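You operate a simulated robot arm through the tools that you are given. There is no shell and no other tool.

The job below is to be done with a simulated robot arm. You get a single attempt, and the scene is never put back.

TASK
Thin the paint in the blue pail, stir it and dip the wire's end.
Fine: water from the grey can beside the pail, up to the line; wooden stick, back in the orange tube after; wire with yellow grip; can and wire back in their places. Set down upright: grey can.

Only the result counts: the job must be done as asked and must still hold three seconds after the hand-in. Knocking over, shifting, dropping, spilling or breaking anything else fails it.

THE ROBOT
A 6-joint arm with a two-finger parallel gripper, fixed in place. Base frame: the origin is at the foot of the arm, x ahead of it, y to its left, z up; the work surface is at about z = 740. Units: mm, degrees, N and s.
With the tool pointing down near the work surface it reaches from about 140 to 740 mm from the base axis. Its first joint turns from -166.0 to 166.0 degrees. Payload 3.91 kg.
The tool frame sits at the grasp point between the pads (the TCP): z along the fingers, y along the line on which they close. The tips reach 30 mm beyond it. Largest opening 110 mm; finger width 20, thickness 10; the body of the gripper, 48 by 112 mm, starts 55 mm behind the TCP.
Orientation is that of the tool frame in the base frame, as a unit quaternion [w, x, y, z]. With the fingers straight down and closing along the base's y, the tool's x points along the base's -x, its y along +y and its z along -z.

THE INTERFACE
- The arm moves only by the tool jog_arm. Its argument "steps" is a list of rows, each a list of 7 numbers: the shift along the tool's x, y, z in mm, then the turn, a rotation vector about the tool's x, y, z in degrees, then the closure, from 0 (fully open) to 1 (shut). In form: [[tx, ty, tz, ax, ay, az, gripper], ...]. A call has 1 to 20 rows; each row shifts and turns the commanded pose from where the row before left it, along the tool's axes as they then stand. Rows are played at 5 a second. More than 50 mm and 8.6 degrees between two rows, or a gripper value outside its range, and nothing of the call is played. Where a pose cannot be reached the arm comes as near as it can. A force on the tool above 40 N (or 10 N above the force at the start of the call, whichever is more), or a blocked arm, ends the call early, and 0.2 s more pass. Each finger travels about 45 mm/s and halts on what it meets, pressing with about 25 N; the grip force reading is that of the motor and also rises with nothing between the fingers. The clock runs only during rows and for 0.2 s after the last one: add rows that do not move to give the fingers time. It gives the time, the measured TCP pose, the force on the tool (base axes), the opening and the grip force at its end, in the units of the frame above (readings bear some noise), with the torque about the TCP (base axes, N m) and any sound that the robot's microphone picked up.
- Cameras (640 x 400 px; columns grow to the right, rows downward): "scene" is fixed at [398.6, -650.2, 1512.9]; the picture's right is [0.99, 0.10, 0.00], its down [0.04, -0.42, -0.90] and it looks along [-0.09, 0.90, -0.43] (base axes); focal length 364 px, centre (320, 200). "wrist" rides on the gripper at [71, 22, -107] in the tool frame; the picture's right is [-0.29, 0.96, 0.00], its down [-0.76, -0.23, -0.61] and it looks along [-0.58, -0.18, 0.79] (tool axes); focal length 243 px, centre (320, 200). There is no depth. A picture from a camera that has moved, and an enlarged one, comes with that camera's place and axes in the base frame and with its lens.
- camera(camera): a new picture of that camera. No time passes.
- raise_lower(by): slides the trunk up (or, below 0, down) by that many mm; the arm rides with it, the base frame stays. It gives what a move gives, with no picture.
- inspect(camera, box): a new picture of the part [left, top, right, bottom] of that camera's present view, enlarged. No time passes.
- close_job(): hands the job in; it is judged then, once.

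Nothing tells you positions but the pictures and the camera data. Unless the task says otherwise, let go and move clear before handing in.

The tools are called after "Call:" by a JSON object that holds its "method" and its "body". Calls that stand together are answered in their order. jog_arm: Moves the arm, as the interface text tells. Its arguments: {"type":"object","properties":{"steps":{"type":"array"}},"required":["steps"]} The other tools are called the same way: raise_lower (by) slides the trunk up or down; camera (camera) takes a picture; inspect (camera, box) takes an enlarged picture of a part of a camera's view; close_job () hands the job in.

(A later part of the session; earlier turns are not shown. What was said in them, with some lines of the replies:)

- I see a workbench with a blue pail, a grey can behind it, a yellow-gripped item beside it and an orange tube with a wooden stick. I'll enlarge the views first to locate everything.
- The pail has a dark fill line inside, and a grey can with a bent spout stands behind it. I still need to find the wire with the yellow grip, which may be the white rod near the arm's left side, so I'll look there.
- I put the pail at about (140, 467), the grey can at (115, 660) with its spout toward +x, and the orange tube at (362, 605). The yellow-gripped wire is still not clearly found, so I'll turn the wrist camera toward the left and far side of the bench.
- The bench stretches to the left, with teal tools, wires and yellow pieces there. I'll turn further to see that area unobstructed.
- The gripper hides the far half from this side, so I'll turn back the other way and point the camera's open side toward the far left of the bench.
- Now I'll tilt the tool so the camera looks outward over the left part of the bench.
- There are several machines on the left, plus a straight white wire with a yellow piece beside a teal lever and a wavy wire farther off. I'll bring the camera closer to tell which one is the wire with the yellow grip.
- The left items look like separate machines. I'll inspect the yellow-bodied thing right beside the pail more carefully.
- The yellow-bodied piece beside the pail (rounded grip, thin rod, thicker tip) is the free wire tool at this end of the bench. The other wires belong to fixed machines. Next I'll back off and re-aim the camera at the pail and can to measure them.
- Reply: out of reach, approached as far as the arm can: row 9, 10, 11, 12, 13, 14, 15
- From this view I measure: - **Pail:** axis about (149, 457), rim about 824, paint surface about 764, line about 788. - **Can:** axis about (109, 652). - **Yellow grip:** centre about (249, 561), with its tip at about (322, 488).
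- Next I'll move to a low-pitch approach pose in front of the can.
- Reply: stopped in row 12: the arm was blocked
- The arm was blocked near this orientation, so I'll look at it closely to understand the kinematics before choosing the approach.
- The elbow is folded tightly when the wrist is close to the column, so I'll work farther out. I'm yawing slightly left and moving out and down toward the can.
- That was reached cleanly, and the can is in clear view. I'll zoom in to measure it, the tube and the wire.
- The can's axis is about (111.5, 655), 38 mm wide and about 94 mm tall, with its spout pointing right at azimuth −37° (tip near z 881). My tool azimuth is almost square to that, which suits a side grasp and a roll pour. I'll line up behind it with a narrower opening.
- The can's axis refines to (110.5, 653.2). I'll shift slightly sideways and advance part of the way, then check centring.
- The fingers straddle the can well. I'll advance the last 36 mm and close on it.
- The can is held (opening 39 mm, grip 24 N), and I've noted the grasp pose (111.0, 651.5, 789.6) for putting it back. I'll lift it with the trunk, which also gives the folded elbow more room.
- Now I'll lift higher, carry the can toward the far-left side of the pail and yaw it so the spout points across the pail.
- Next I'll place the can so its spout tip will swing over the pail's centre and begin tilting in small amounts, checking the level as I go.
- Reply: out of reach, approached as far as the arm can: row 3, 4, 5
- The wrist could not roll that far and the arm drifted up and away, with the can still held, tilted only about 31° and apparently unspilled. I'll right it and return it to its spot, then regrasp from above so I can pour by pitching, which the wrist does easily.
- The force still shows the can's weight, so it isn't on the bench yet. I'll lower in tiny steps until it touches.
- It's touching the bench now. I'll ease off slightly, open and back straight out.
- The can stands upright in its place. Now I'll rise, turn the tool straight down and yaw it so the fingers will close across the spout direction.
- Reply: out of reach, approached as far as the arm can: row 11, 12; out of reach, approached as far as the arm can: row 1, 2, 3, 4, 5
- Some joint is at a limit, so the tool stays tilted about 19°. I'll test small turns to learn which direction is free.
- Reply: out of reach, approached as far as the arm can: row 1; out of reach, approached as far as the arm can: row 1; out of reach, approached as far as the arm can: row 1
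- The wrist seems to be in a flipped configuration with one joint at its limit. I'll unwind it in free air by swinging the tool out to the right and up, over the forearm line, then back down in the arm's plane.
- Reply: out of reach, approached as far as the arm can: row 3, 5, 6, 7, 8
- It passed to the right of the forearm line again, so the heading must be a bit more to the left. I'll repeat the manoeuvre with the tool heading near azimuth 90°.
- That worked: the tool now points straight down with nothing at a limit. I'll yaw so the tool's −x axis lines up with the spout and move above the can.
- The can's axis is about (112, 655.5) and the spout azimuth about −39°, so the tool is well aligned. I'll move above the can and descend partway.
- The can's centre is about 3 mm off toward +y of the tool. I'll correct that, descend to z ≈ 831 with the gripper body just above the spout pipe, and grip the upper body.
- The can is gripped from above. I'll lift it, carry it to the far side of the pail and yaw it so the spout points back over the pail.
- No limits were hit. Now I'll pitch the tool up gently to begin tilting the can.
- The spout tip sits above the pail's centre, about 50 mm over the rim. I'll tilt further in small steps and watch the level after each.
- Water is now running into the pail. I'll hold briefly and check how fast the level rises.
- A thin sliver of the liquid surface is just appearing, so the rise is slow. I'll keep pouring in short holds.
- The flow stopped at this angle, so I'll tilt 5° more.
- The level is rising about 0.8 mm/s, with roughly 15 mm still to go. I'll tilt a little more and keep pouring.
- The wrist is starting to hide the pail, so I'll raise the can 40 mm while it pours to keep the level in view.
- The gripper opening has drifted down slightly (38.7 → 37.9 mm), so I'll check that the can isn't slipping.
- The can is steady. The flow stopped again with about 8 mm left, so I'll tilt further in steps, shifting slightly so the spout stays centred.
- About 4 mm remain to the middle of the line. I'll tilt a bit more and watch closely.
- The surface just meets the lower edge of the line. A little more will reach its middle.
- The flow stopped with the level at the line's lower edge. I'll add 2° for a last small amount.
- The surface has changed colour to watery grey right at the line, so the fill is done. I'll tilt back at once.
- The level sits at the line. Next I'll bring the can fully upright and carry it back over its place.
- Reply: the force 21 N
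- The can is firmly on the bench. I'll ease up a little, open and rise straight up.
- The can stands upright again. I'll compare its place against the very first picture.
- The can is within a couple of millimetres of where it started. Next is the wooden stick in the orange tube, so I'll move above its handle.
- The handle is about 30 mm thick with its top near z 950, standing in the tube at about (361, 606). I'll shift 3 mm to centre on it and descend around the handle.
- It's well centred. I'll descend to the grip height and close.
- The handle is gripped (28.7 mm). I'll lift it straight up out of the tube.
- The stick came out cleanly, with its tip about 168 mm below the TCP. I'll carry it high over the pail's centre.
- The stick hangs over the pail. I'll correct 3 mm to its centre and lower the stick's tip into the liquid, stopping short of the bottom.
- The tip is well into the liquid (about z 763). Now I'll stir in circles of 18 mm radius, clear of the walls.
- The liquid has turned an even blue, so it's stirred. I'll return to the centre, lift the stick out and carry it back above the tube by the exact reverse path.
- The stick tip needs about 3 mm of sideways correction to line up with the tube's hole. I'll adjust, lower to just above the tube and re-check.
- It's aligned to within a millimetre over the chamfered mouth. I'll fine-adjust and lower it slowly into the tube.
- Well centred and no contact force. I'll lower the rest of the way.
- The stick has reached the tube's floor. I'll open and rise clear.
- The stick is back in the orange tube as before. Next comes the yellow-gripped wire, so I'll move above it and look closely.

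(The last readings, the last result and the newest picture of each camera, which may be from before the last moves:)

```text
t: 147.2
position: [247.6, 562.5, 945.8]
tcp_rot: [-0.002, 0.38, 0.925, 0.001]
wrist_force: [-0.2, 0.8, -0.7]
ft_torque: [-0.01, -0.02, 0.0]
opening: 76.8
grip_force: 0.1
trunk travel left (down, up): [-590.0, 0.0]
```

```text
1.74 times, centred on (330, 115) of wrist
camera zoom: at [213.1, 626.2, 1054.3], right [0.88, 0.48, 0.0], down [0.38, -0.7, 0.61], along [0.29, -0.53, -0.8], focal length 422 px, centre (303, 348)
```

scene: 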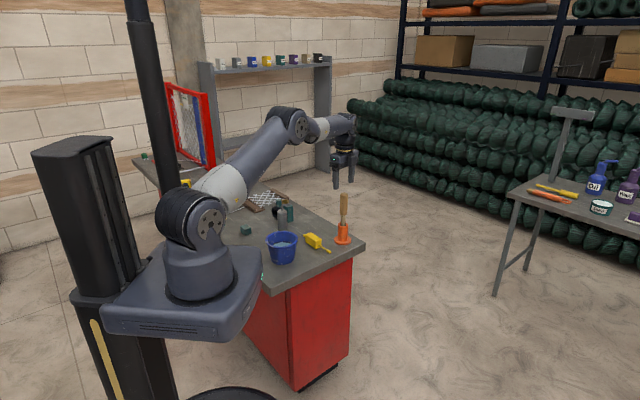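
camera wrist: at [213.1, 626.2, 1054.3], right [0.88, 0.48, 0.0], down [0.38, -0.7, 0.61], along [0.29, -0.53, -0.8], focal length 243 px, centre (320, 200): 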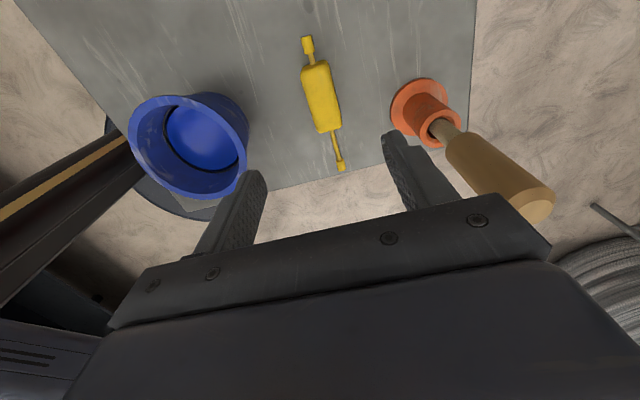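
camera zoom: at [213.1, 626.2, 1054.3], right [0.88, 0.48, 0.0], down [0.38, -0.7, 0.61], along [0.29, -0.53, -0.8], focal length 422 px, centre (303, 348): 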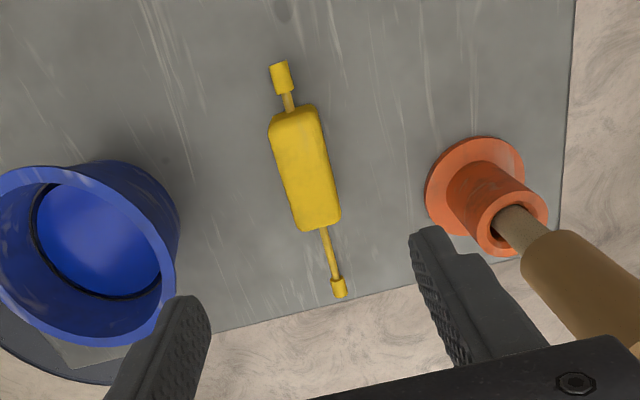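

The wire's axis runs from about (208, 605) to its tip at about (321, 489), with the grip's centre at (250, 562). I'll align with the axis, aim slightly behind the grip's centre and descend partway.

Call:
{"method": "jog_arm", "body": {"steps": [[8.8, 1.9, 0, 0, 0, 1.1, 0.3], [0, 0, 40, 0, 0, 0, 0.3], [0, 0, 40, 0, 0, 0, 0.3], [0, 0, 30, 0, 0, 0, 0.3], [0, 0, 0, 0, 0, 0, 0.3], [0, 0, 0, 0, 0, 0, 0.3]]}}

Call:
{"method": "camera", "body": {"camera": "wrist"}}

Call:
{"method": "inspect", "body": {"camera": "wrist", "box": [230, 20, 430, 230]}}

Call:
{"method": "inspect", "body": {"camera": "scene", "box": [260, 170, 370, 260]}}

```text
t: 148.6
position: [242.8, 569.7, 837.8]
tcp_rot: [-0.002, 0.387, 0.922, 0.0]
wrist_force: [-0.5, 0.3, 0.1]
ft_torque: [0.03, 0.02, -0.01]
opening: 77.1
grip_force: 0.1
trunk travel left (down, up): [-590.0, 0.0]
```

```text
taken
camera wrist: at [208.9, 634.7, 945.0], right [0.89, 0.46, 0.0], down [0.37, -0.71, 0.61], along [0.28, -0.54, -0.8], focal length 243 px, centre (320, 200)
```

wrist: 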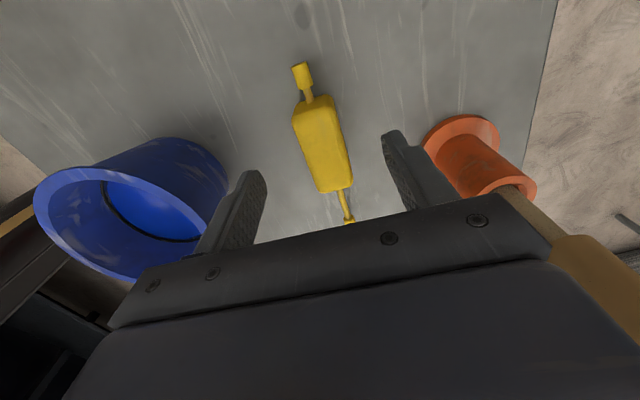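

```text
1.90 times, centred on (330, 125) of wrist
camera zoom: at [208.9, 634.7, 945.0], right [0.89, 0.46, 0.0], down [0.37, -0.71, 0.61], along [0.28, -0.54, -0.8], focal length 462 px, centre (301, 343)
```

zoom: 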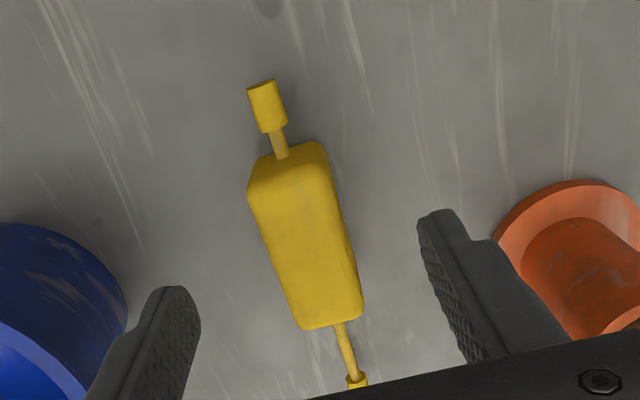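

```text
4.44 times, centred on (315, 215) of scene
camera zoom: at [398.6, -650.2, 1512.9], right [0.99, 0.1, 0.0], down [0.04, -0.42, -0.9], along [-0.09, 0.9, -0.43], focal length 1617 px, centre (342, 133)
```

zoom: 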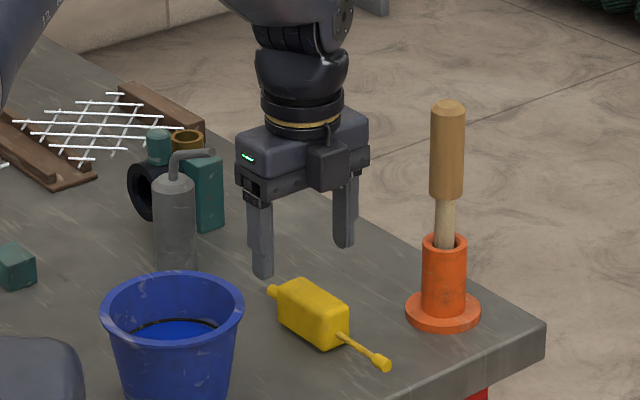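

Alignment is good. I'll descend to grip the yellow body just above the bench and close.

Call:
{"method": "jog_arm", "body": {"steps": [[0, 0, 25, 0, 0, 0, 0.3], [0, 0, 25, 0, 0, 0, 0.3], [0, 0, 12.5, 0, 0, 0, 0.3], [0, 0, 0, 0, 0, 0, 0.3], [0, 0, 0, 0, 0, 0, 0.5], [0, 0, 0, 0, 0, 0, 0.6], [0, 0, 0, 0, 0, 0, 0.8], [0, 0, 0, 0, 0, 0, 1], [0, 0, 0, 0, 0, 0, 1], [0, 0, 0, 0, 0, 0, 1], [0, 0, 0, 0, 0, 0, 1]]}}

Call:
{"method": "camera", "body": {"camera": "wrist"}}

Call:
{"method": "inspect", "body": {"camera": "scene", "box": [260, 170, 370, 260]}}

```text
t: 151.0
position: [241.3, 569.5, 773.2]
tcp_rot: [-0.002, 0.388, 0.922, 0.001]
wrist_force: [0.2, 0.0, 0.6]
ft_torque: [-0.03, -0.01, 0.04]
opening: 31.7
grip_force: 25.4
trunk travel left (down, up): [-590.0, 0.0]
```

```text
taken
camera wrist: at [208.3, 634.3, 881.8], right [0.89, 0.46, 0.0], down [0.37, -0.71, 0.61], along [0.28, -0.54, -0.8], focal length 243 px, centre (320, 200)
```

wrist: 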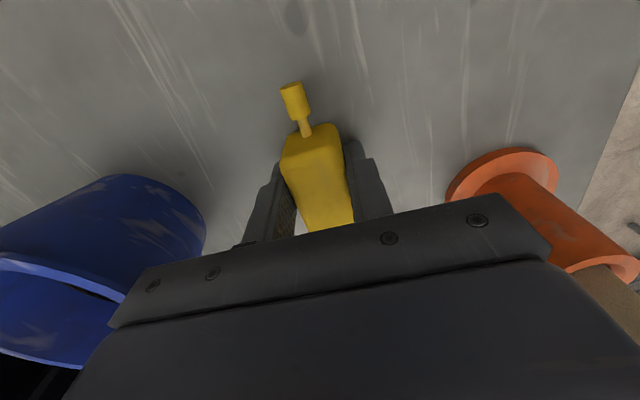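

```text
4.44 times, centred on (315, 215) of scene
camera zoom: at [398.6, -650.2, 1512.9], right [0.99, 0.1, 0.0], down [0.04, -0.42, -0.9], along [-0.09, 0.9, -0.43], focal length 1617 px, centre (342, 133)
```

zoom: 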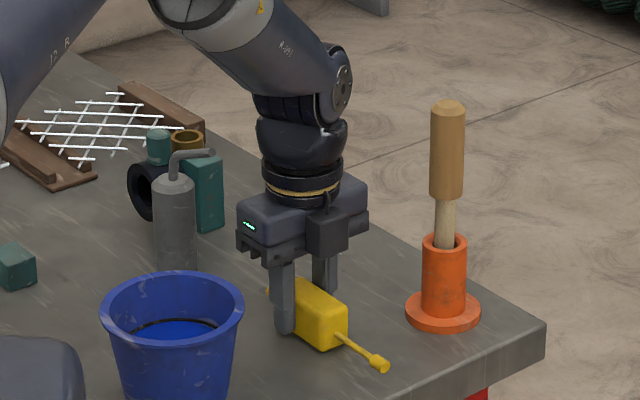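

The yellow grip is held (31.7 mm), and I've noted the pick-up pose (about (241.8, 569, 774.5)). I'll lift it straight up and carry it over toward the pail.

Call:
{"method": "jog_arm", "body": {"steps": [[0, 0, -30, 0, 0, 0, 1], [0, 0, -45, 0, 0, 0, 1], [0, 0, -45, 0, 0, 0, 1], [0, 0, -45, 0, 0, 0, 1], [0, 0, -45, 0, 0, 0, 1], [8, -48.2, 0, 0, 0, 0, 1], [8, -48.2, 0, 0, 0, 0, 1], [8, -48.2, 0, 0, 0, 0, 1], [0, 0, 0, 0, 0, 0, 1]]}}

Call:
{"method": "camera", "body": {"camera": "wrist"}}

Call:
{"method": "inspect", "body": {"camera": "scene", "box": [220, 140, 360, 270]}}

```text
t: 153.0
position: [125.9, 485.5, 981.8]
tcp_rot: [-0.001, 0.388, 0.922, 0.001]
wrist_force: [1.2, -0.7, -1.8]
ft_torque: [0.02, 0.01, -0.02]
opening: 31.8
grip_force: 24.9
trunk travel left (down, up): [-590.0, 0.0]
```

```text
taken
camera wrist: at [90.4, 549.0, 1090.3], right [0.89, 0.46, 0.0], down [0.37, -0.71, 0.61], along [0.28, -0.54, -0.8], focal length 243 px, centre (320, 200)
```

wrist: 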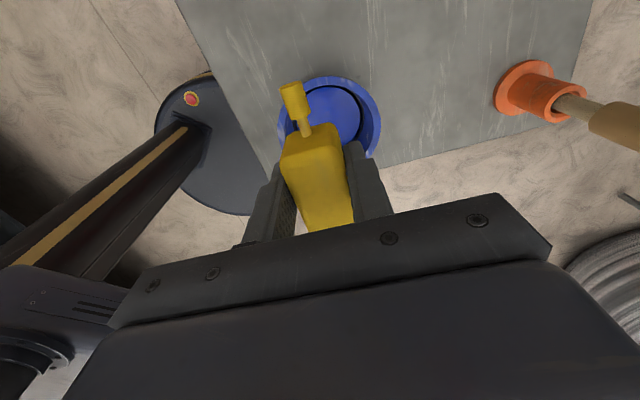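

```text
3.08 times, centred on (290, 205) of scene
camera zoom: at [398.6, -650.2, 1512.9], right [0.99, 0.1, 0.0], down [0.04, -0.42, -0.9], along [-0.09, 0.9, -0.43], focal length 1120 px, centre (412, 185)
```

zoom: 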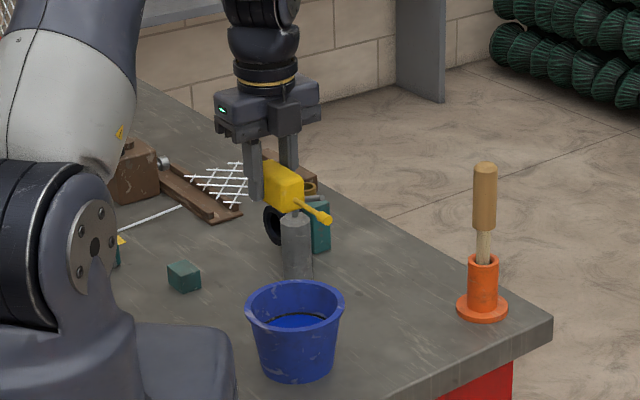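

The wire is held level and clear. Now I'll pitch the tool up so the wire's tip swings down toward the pail.

Call:
{"method": "jog_arm", "body": {"steps": [[0, 0, 0, 0, 8, 0, 1], [0, 0, 0, 0, 8, 0, 1], [0, 0, 0, 0, 8, 0, 1], [0, 0, 0, 0, 0, 0, 1]]}}

Call:
{"method": "jog_arm", "body": {"steps": [[0, 0, 0, 0, 8, 0, 1], [0, 0, 0, 0, 8, 0, 1], [0, 0, 0, 0, 0, 0, 1]]}}

Call:
{"method": "inspect", "body": {"camera": "scene", "box": [220, 140, 360, 270]}}

```text
t: 154.0
position: [123.0, 485.3, 984.1]
tcp_rot: [-0.192, 0.379, 0.901, 0.082]
wrist_force: [-0.1, -0.7, -0.7]
ft_torque: [0.03, -0.02, -0.01]
opening: 31.7
grip_force: 24.4
trunk travel left (down, up): [-590.0, 0.0]
```

```text
t: 154.8
position: [122.3, 485.2, 983.8]
tcp_rot: [-0.317, 0.364, 0.865, 0.134]
wrist_force: [-0.6, 0.0, -0.6]
ft_torque: [0.04, -0.01, 0.0]
opening: 31.9
grip_force: 26.0
trunk travel left (down, up): [-590.0, 0.0]
```

```text
3.08 times, centred on (290, 205) of scene
camera zoom: at [398.6, -650.2, 1512.9], right [0.99, 0.1, 0.0], down [0.04, -0.42, -0.9], along [-0.09, 0.9, -0.43], focal length 1120 px, centre (412, 185)
```

zoom: 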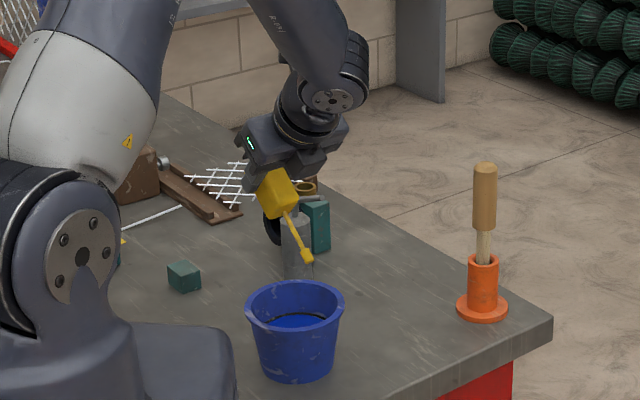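

Call:
{"method": "jog_arm", "body": {"steps": [[0, 0, 0, 0, 8, 0, 1], [0, 0, 0, 0, 8, 0, 1], [0, 0, 0, 0, 8, 0, 1], [0, 0, 0, 0, 0, 0, 1]]}}

Call:
{"method": "inspect", "body": {"camera": "scene", "box": [220, 140, 360, 270]}}

Call:
{"method": "camera", "body": {"camera": "wrist"}}

```text
t: 155.8
position: [122.8, 486.0, 983.3]
tcp_rot: [-0.49, 0.329, 0.78, 0.208]
wrist_force: [0.0, -0.8, -1.0]
ft_torque: [0.0, -0.02, 0.0]
opening: 31.7
grip_force: 24.8
trunk travel left (down, up): [-590.0, 0.0]
```

```text
3.08 times, centred on (290, 205) of scene
camera zoom: at [398.6, -650.2, 1512.9], right [0.99, 0.1, 0.0], down [0.04, -0.42, -0.9], along [-0.09, 0.9, -0.43], focal length 1120 px, centre (412, 185)
```

zoom: 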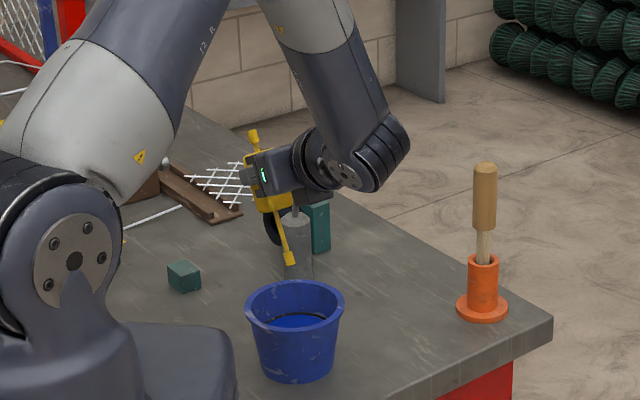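

```text
taken
camera wrist: at [184.7, 453.4, 1094.3], right [0.77, 0.58, -0.26], down [0.45, -0.79, -0.42], along [-0.45, 0.21, -0.87], focal length 243 px, centre (320, 200)
```

wrist: 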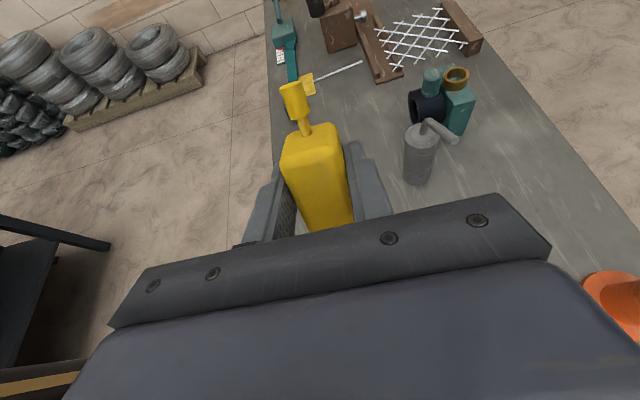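

The tip hangs over the pail's centre. I'll lower it straight down toward the paint, checking before the last part.

Call:
{"method": "jog_arm", "body": {"steps": [[-22.5, 0, 11, 0, 0, 0, 1], [-22.5, 0, 11, 0, 0, 0, 1], [-22.5, 0, 11, 0, 0, 0, 1], [0, 0, 0, 0, 0, 0, 1]]}}

Call:
{"method": "inspect", "body": {"camera": "scene", "box": [250, 190, 320, 265]}}

```text
t: 156.8
position: [120.9, 487.3, 909.2]
tcp_rot: [-0.489, 0.328, 0.781, 0.206]
wrist_force: [0.7, -0.2, -1.2]
ft_torque: [-0.02, 0.01, 0.01]
opening: 31.6
grip_force: 24.8
trunk travel left (down, up): [-590.0, 0.0]
```

```text
5.33 times, centred on (285, 228) of scene
camera zoom: at [398.6, -650.2, 1512.9], right [0.99, 0.1, 0.0], down [0.04, -0.42, -0.9], along [-0.09, 0.9, -0.43], focal length 1941 px, centre (507, 53)
```

zoom: 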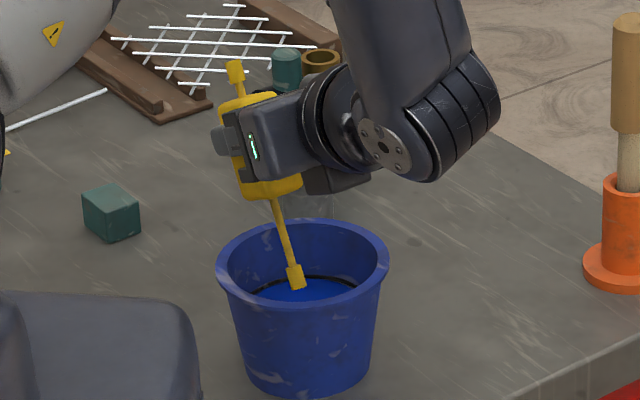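

Call:
{"method": "jog_arm", "body": {"steps": [[-13.5, 0, 6.6, 0, 0, 0, 1], [-18, 0, 8.8, 0, 0, 0, 1], [0, 0, 0, 0, 0, 0, 1], [0, 0, 0, 0, 0, 0, 1], [0, 0, 0, 0, 0, 0, 1], [0, 0, 0, 0, 0, 0, 1], [0, 0, 0, 0, 0, 0, 1]]}}

Call:
{"method": "inspect", "body": {"camera": "scene", "box": [250, 190, 320, 265]}}

Call:
{"method": "inspect", "body": {"camera": "scene", "box": [266, 226, 306, 256]}}

```text
t: 158.4
position: [120.8, 484.7, 873.3]
tcp_rot: [-0.49, 0.329, 0.78, 0.206]
wrist_force: [1.8, -0.1, -0.5]
ft_torque: [-0.06, -0.07, -0.01]
opening: 31.9
grip_force: 25.2
trunk travel left (down, up): [-590.0, 0.0]
```

```text
5.33 times, centred on (285, 228) of scene
camera zoom: at [398.6, -650.2, 1512.9], right [0.99, 0.1, 0.0], down [0.04, -0.42, -0.9], along [-0.09, 0.9, -0.43], focal length 1941 px, centre (507, 53)
```

zoom: 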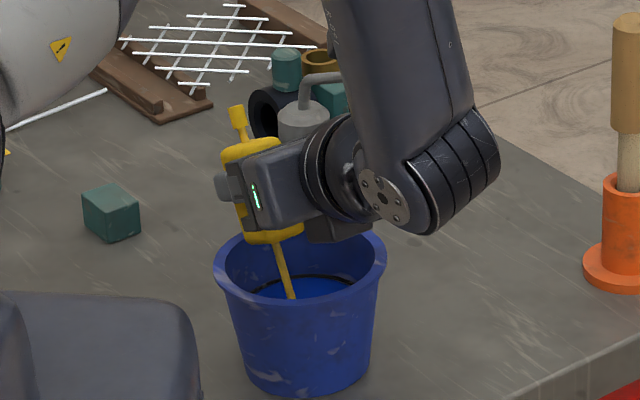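

```text
13.33 times, centred on (286, 241) of scene
camera zoom: at [398.6, -650.2, 1512.9], right [0.99, 0.1, 0.0], down [0.04, -0.42, -0.9], along [-0.09, 0.9, -0.43], focal length 4852 px, centre (773, -347)
```

zoom: 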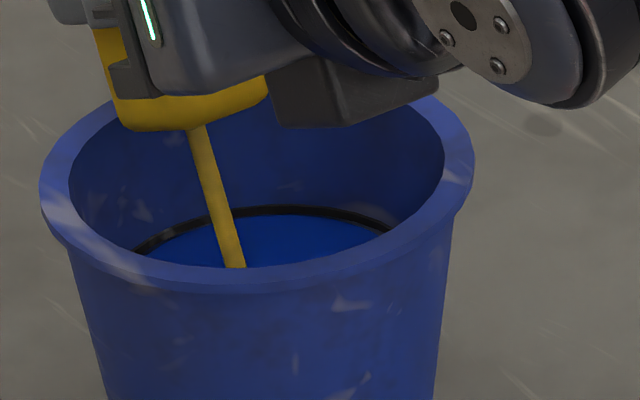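

The tip is under the surface, but the grip may be brushing the far rim (small side force, pail image shifted a pixel or two). I'll ease away from that rim and hold the dip a moment.

Call:
{"method": "jog_arm", "body": {"steps": [[-2.6, 0, -5.4, 0, 0, 0, 1], [0, 0, 0, 0, 0, 0, 1], [0, 0, 0, 0, 0, 0, 1]]}}

Call:
{"method": "inspect", "body": {"camera": "scene", "box": [250, 190, 320, 265]}}

Call:
{"method": "camera", "body": {"camera": "wrist"}}

```text
t: 159.2
position: [126.6, 481.2, 872.6]
tcp_rot: [-0.49, 0.329, 0.781, 0.206]
wrist_force: [-0.4, -0.5, -1.6]
ft_torque: [-0.02, 0.0, 0.0]
opening: 31.7
grip_force: 25.1
trunk travel left (down, up): [-590.0, 0.0]
```

```text
5.33 times, centred on (285, 228) of scene
camera zoom: at [398.6, -650.2, 1512.9], right [0.99, 0.1, 0.0], down [0.04, -0.42, -0.9], along [-0.09, 0.9, -0.43], focal length 1941 px, centre (507, 53)
```

zoom: 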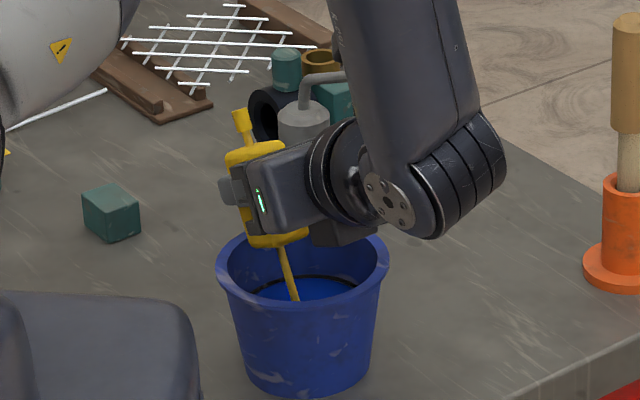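

```text
taken
camera wrist: at [187.0, 448.1, 984.4], right [0.77, 0.58, -0.26], down [0.45, -0.79, -0.42], along [-0.45, 0.21, -0.87], focal length 243 px, centre (320, 200)
```

wrist: 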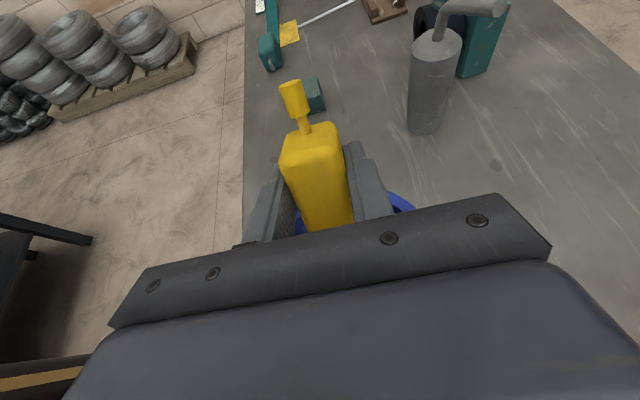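

The pail is back where it was and the side force is gone. The tip has been held in the paint, so I'll lift it out vertically and inspect it.

Call:
{"method": "jog_arm", "body": {"steps": [[0, 0, 0, 0, 0, 0, 1], [0, 0, 0, 0, 0, 0, 1], [24.7, 0, -12, 0, 0, 0, 1], [24.7, 0, -12, 0, 0, 0, 1], [24.7, 0, -12, 0, 0, 0, 1], [24.7, 0, -12, 0, 0, 0, 1], [0, 0, 0, 0, 0, 0, 1]]}}

Call:
{"method": "inspect", "body": {"camera": "scene", "box": [250, 190, 320, 265]}}

Call:
{"method": "inspect", "body": {"camera": "scene", "box": [265, 200, 305, 230]}}

```text
t: 160.8
position: [125.4, 482.0, 985.0]
tcp_rot: [-0.49, 0.328, 0.781, 0.206]
wrist_force: [0.1, -0.2, -1.3]
ft_torque: [-0.02, 0.0, -0.01]
opening: 31.8
grip_force: 24.9
trunk travel left (down, up): [-590.0, 0.0]
```

```text
5.33 times, centred on (285, 228) of scene
camera zoom: at [398.6, -650.2, 1512.9], right [0.99, 0.1, 0.0], down [0.04, -0.42, -0.9], along [-0.09, 0.9, -0.43], focal length 1941 px, centre (507, 53)
```

zoom: 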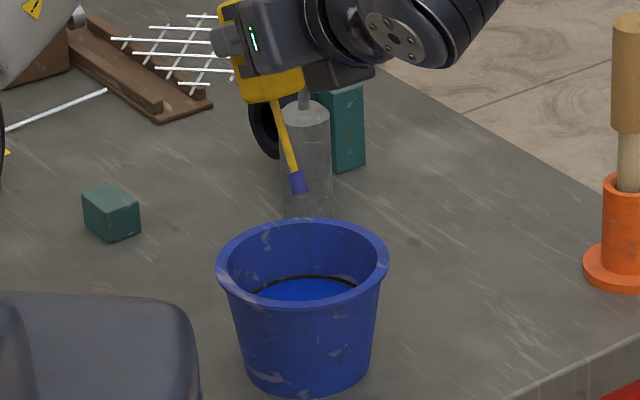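

```text
13.33 times, centred on (285, 215) of scene
camera zoom: at [398.6, -650.2, 1512.9], right [0.99, 0.1, 0.0], down [0.04, -0.42, -0.9], along [-0.09, 0.9, -0.43], focal length 4852 px, centre (787, 0)
```

zoom: 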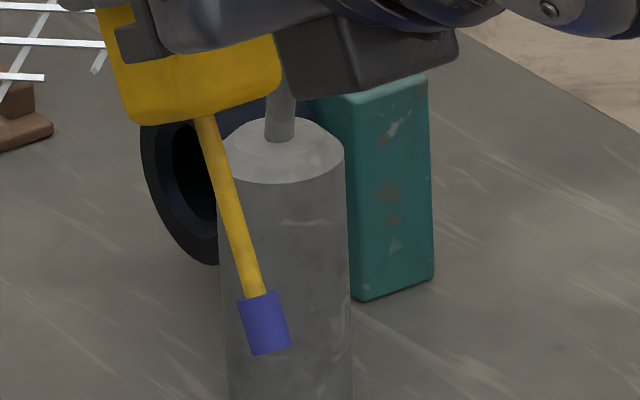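

The wire's tip is now coated blue, so the dip is done. I'll bring the wire level again and carry it back to its place.

Call:
{"method": "jog_arm", "body": {"steps": [[0, 0, 0, 0, -8, 0, 1], [0, 0, 0, 0, -8, 0, 1], [0, 0, 0, 0, -8, 0, 1], [0, 0, 0, 0, -8, 0, 1], [0, 0, 0, 0, -8, 0, 1], [0, 0, 0, 0, -8, 0, 1], [0, 0, 0, 0, -8, 0, 1], [0, 0, 0, 0, -8, 0, 1], [0, 0, 0, 0, 0, 0, 1]]}}

Call:
{"method": "inspect", "body": {"camera": "scene", "box": [220, 140, 360, 270]}}

```text
t: 162.8
position: [127.1, 482.2, 983.7]
tcp_rot: [-0.001, 0.387, 0.922, 0.0]
wrist_force: [0.0, -0.3, -0.8]
ft_torque: [-0.02, 0.01, 0.01]
opening: 31.8
grip_force: 24.8
trunk travel left (down, up): [-590.0, 0.0]
```

```text
3.08 times, centred on (290, 205) of scene
camera zoom: at [398.6, -650.2, 1512.9], right [0.99, 0.1, 0.0], down [0.04, -0.42, -0.9], along [-0.09, 0.9, -0.43], focal length 1120 px, centre (412, 185)
```

zoom: 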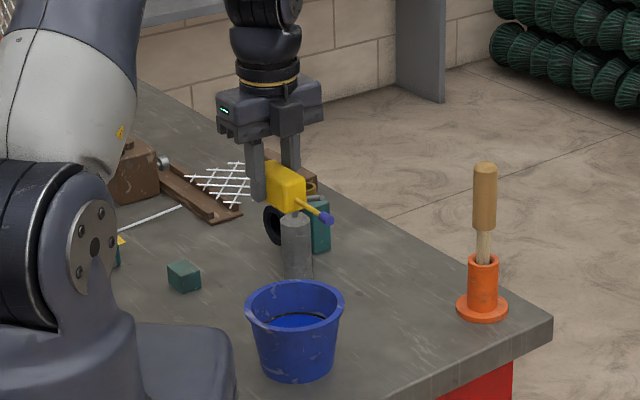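

Call:
{"method": "jog_arm", "body": {"steps": [[-6.3, 47.8, 0, 0, 0, 0, 1], [-6.3, 47.8, 0, 0, 0, 0, 1], [-6.3, 47.8, 0, 0, 0, 0, 1], [0, 0, 0, 0, 0, 0, 1], [0, 0, 0, 0, 0, 0, 1]]}}

Call:
{"method": "camera", "body": {"camera": "wrist"}}

```text
t: 164.0
position: [240.8, 568.3, 983.6]
tcp_rot: [-0.001, 0.388, 0.922, 0.001]
wrist_force: [0.1, 0.8, -0.4]
ft_torque: [0.04, 0.02, 0.01]
opening: 31.9
grip_force: 24.8
trunk travel left (down, up): [-590.0, 0.0]
```

```text
taken
camera wrist: at [206.9, 632.7, 1091.4], right [0.89, 0.46, 0.0], down [0.37, -0.71, 0.61], along [0.28, -0.54, -0.8], focal length 243 px, centre (320, 200)
```

wrist: 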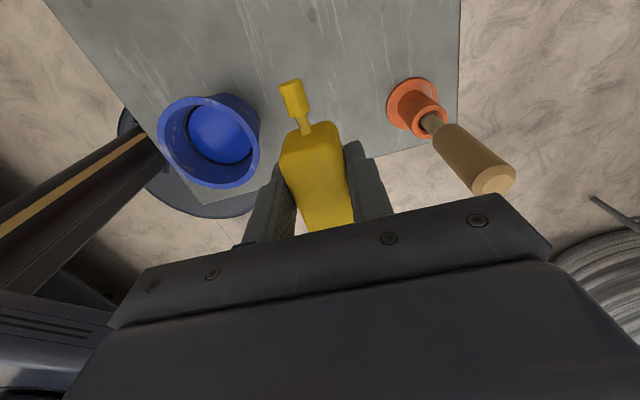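

Call:
{"method": "jog_arm", "body": {"steps": [[0, 2, 0, 0, 0, 0, 1], [0, 0, 45, 0, 0, 0, 1], [0, 0, 45, 0, 0, 0, 1], [0, 0, 45, 0, 0, 0, 1], [0, 0, 40, 0, 0, 0, 1], [0, 0, 25, 0, 0, 0, 1], [0, 0, 0, 0, 0, 0, 1]]}}

Call:
{"method": "inspect", "body": {"camera": "scene", "box": [260, 170, 370, 260]}}

Call:
{"method": "camera", "body": {"camera": "wrist"}}

```text
t: 165.6
position: [243.7, 571.9, 783.6]
tcp_rot: [-0.002, 0.387, 0.922, 0.0]
wrist_force: [-0.4, 0.3, -1.9]
ft_torque: [0.0, 0.01, -0.03]
opening: 31.7
grip_force: 24.7
trunk travel left (down, up): [-590.0, 0.0]
```

```text
4.44 times, centred on (315, 215) of scene
camera zoom: at [398.6, -650.2, 1512.9], right [0.99, 0.1, 0.0], down [0.04, -0.42, -0.9], along [-0.09, 0.9, -0.43], focal length 1617 px, centre (342, 133)
```

zoom: 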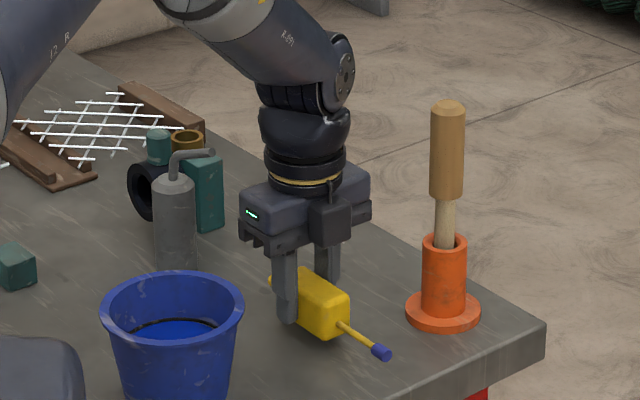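

```text
taken
camera wrist: at [210.5, 635.8, 891.8], right [0.89, 0.46, 0.0], down [0.37, -0.71, 0.61], along [0.28, -0.54, -0.8], focal length 243 px, centre (320, 200)
```

wrist: 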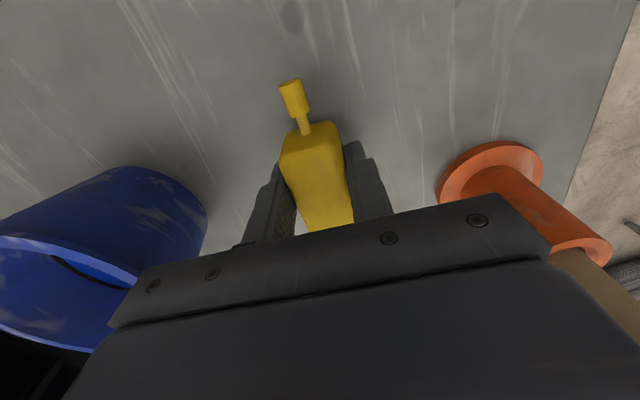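

Call:
{"method": "jog_arm", "body": {"steps": [[0, -2.6, 0, 0, 0, 0, 1], [0, 0, 6, 0, 0, 0, 1], [0, 0, 0, 0, 0, 0, 1]]}}

Call:
{"method": "jog_arm", "body": {"steps": [[0, 0, 1.5, 0, 0, 0, 1], [0, 0, 0, 0, 0, 0, 1]]}}

Call:
{"method": "jog_arm", "body": {"steps": [[0, 0, 1.2, 0, 0, 0, 1], [0, 0, 0, 0, 0, 0, 1]]}}

```text
t: 166.4
position: [243.5, 569.7, 778.4]
tcp_rot: [-0.001, 0.388, 0.922, 0.001]
wrist_force: [0.4, 0.2, -1.3]
ft_torque: [0.0, 0.02, 0.0]
opening: 31.6
grip_force: 25.5
trunk travel left (down, up): [-590.0, 0.0]
```

```text
t: 167.0
position: [241.2, 569.5, 776.1]
tcp_rot: [-0.002, 0.387, 0.922, 0.001]
wrist_force: [0.2, -0.3, -1.3]
ft_torque: [0.02, 0.05, 0.02]
opening: 31.7
grip_force: 25.1
trunk travel left (down, up): [-590.0, 0.0]
```

```text
t: 167.6
position: [242.1, 569.2, 774.6]
tcp_rot: [-0.002, 0.387, 0.922, 0.0]
wrist_force: [-0.5, -0.6, -1.2]
ft_torque: [-0.02, -0.02, -0.03]
opening: 31.7
grip_force: 25.2
trunk travel left (down, up): [-590.0, 0.0]
```

Call:
{"method": "jog_arm", "body": {"steps": [[0, 0, 0.6, 0, 0, 0, 1], [0, 0, 0, 0, 0, 0, 1]]}}

Call:
{"method": "jog_arm", "body": {"steps": [[0, 0, 0.5, 0, 0, 0, 1], [0, 0, 0, 0, 0, 0, 1]]}}

Call:
{"method": "inspect", "body": {"camera": "scene", "box": [290, 215, 345, 260]}}

```text
t: 168.2
position: [241.9, 569.0, 774.7]
tcp_rot: [-0.001, 0.388, 0.922, 0.001]
wrist_force: [0.2, -0.7, 1.6]
ft_torque: [0.02, 0.08, -0.02]
opening: 31.7
grip_force: 25.4
trunk travel left (down, up): [-590.0, 0.0]
```

```text
t: 168.8
position: [242.3, 568.5, 773.7]
tcp_rot: [-0.001, 0.388, 0.922, 0.002]
wrist_force: [2.1, 0.5, 5.8]
ft_torque: [-0.01, 0.02, 0.01]
opening: 31.7
grip_force: 25.3
trunk travel left (down, up): [-590.0, 0.0]
```

```text
8.89 times, centred on (318, 238) of scene
camera zoom: at [398.6, -650.2, 1512.9], right [0.99, 0.1, 0.0], down [0.04, -0.42, -0.9], along [-0.09, 0.9, -0.43], focal length 3234 px, centre (342, -133)
```

zoom: 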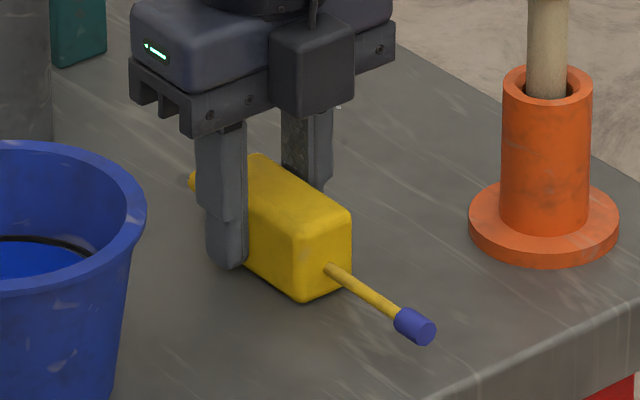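

The wire rests on the bench in its spot. I'll ease up, open and rise clear.

Call:
{"method": "jog_arm", "body": {"steps": [[0, 0, -0.5, 0, 0, 0, 1], [0, 0, 0, 0, 0, 0, 0.65], [0, 0, 0, 0, 0, 0, 0.5], [0, 0, 0, 0, 0, 0, 0.3], [0, 0, 0, 0, 0, 0, 0.3], [0, 0, 0, 0, 0, 0, 0.3], [0, 0, -25, 0, 0, 0, 0.3], [0, 0, -40, 0, 0, 0, 0.3], [0, 0, -45, 0, 0, 0, 0.3], [0, 0, -45, 0, 0, 0, 0.3], [0, 0, -45, 0, 0, 0, 0.3], [0, 0, 0, 0, 0, 0, 0.3]]}}

Call:
{"method": "inspect", "body": {"camera": "scene", "box": [220, 170, 380, 270]}}

Call:
{"method": "camera", "body": {"camera": "wrist"}}

Call:
{"method": "inspect", "body": {"camera": "scene", "box": [255, 200, 335, 250]}}

```text
t: 171.4
position: [241.2, 567.6, 977.3]
tcp_rot: [-0.002, 0.388, 0.922, 0.001]
wrist_force: [0.0, -0.4, -0.4]
ft_torque: [0.03, 0.0, 0.02]
opening: 77.2
grip_force: 0.0
trunk travel left (down, up): [-590.0, 0.0]
```

```text
4.00 times, centred on (300, 220) of scene
camera zoom: at [398.6, -650.2, 1512.9], right [0.99, 0.1, 0.0], down [0.04, -0.42, -0.9], along [-0.09, 0.9, -0.43], focal length 1456 px, centre (400, 120)
```

zoom: 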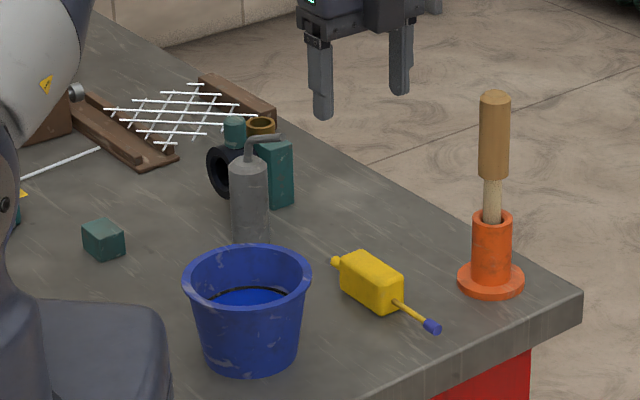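

```text
taken
camera wrist: at [207.3, 632.7, 1083.9], right [0.89, 0.46, 0.0], down [0.37, -0.71, 0.61], along [0.28, -0.54, -0.8], focal length 243 px, centre (320, 200)
```

wrist: 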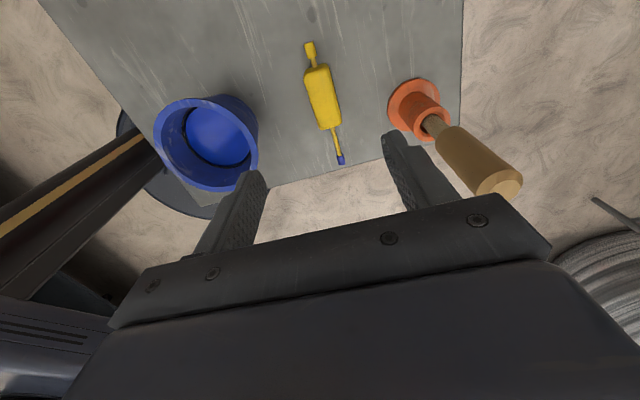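

```text
8.00 times, centred on (295, 225) of scene
camera zoom: at [398.6, -650.2, 1512.9], right [0.99, 0.1, 0.0], down [0.04, -0.42, -0.9], along [-0.09, 0.9, -0.43], focal length 2911 px, centre (520, 0)
```

zoom: 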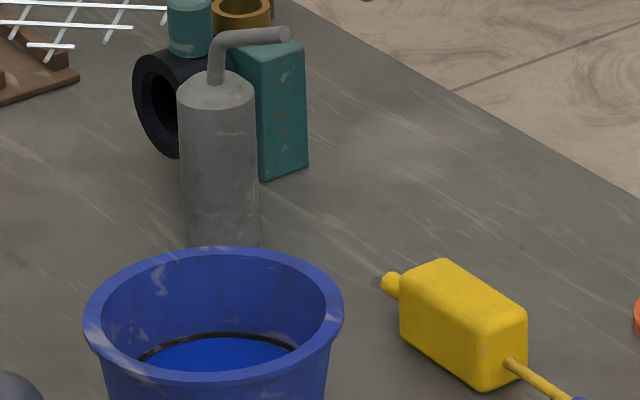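

The can, stick and wire are all back in their places within about 2 mm. The paint is at the line and stirred, the wire's tip is coated blue, the can is upright, and the gripper is open and clear, so I'm handing in.

Call:
{"method": "close_job", "body": {}}

```text
The job is handed in.
```

The paint in the blue pail is thinned, stirred and the wire's end dipped, and the job is handed in. I don't have the judge's result.

- **Thinning:** I poured water from the grey can until the surface met the lower edge of the line and turned watery grey. I stopped there, so it sits at the line's lower edge rather than its middle.
- **Stirring:** I stirred with the wooden stick for three turns, until the surface went an even blue. The stick is back in the orange tube.
- **Dipping:** I used the yellow-bodied tool beside the pail, since it was the only free wire within reach. Its tip came out coated blue.
- **Put back:** The can stands upright and the wire lies flat, each within about 2 mm of where it started.

- **First pour attempt:** The arm hit a joint limit and drifted with the can tilted about 31°. I saw no spill, set the can back and regripped it from above.
- **During the dip:** The yellow grip seemed to brush the pail's rim and shifted the pail slightly. It was back in its original spot in the later pictures.
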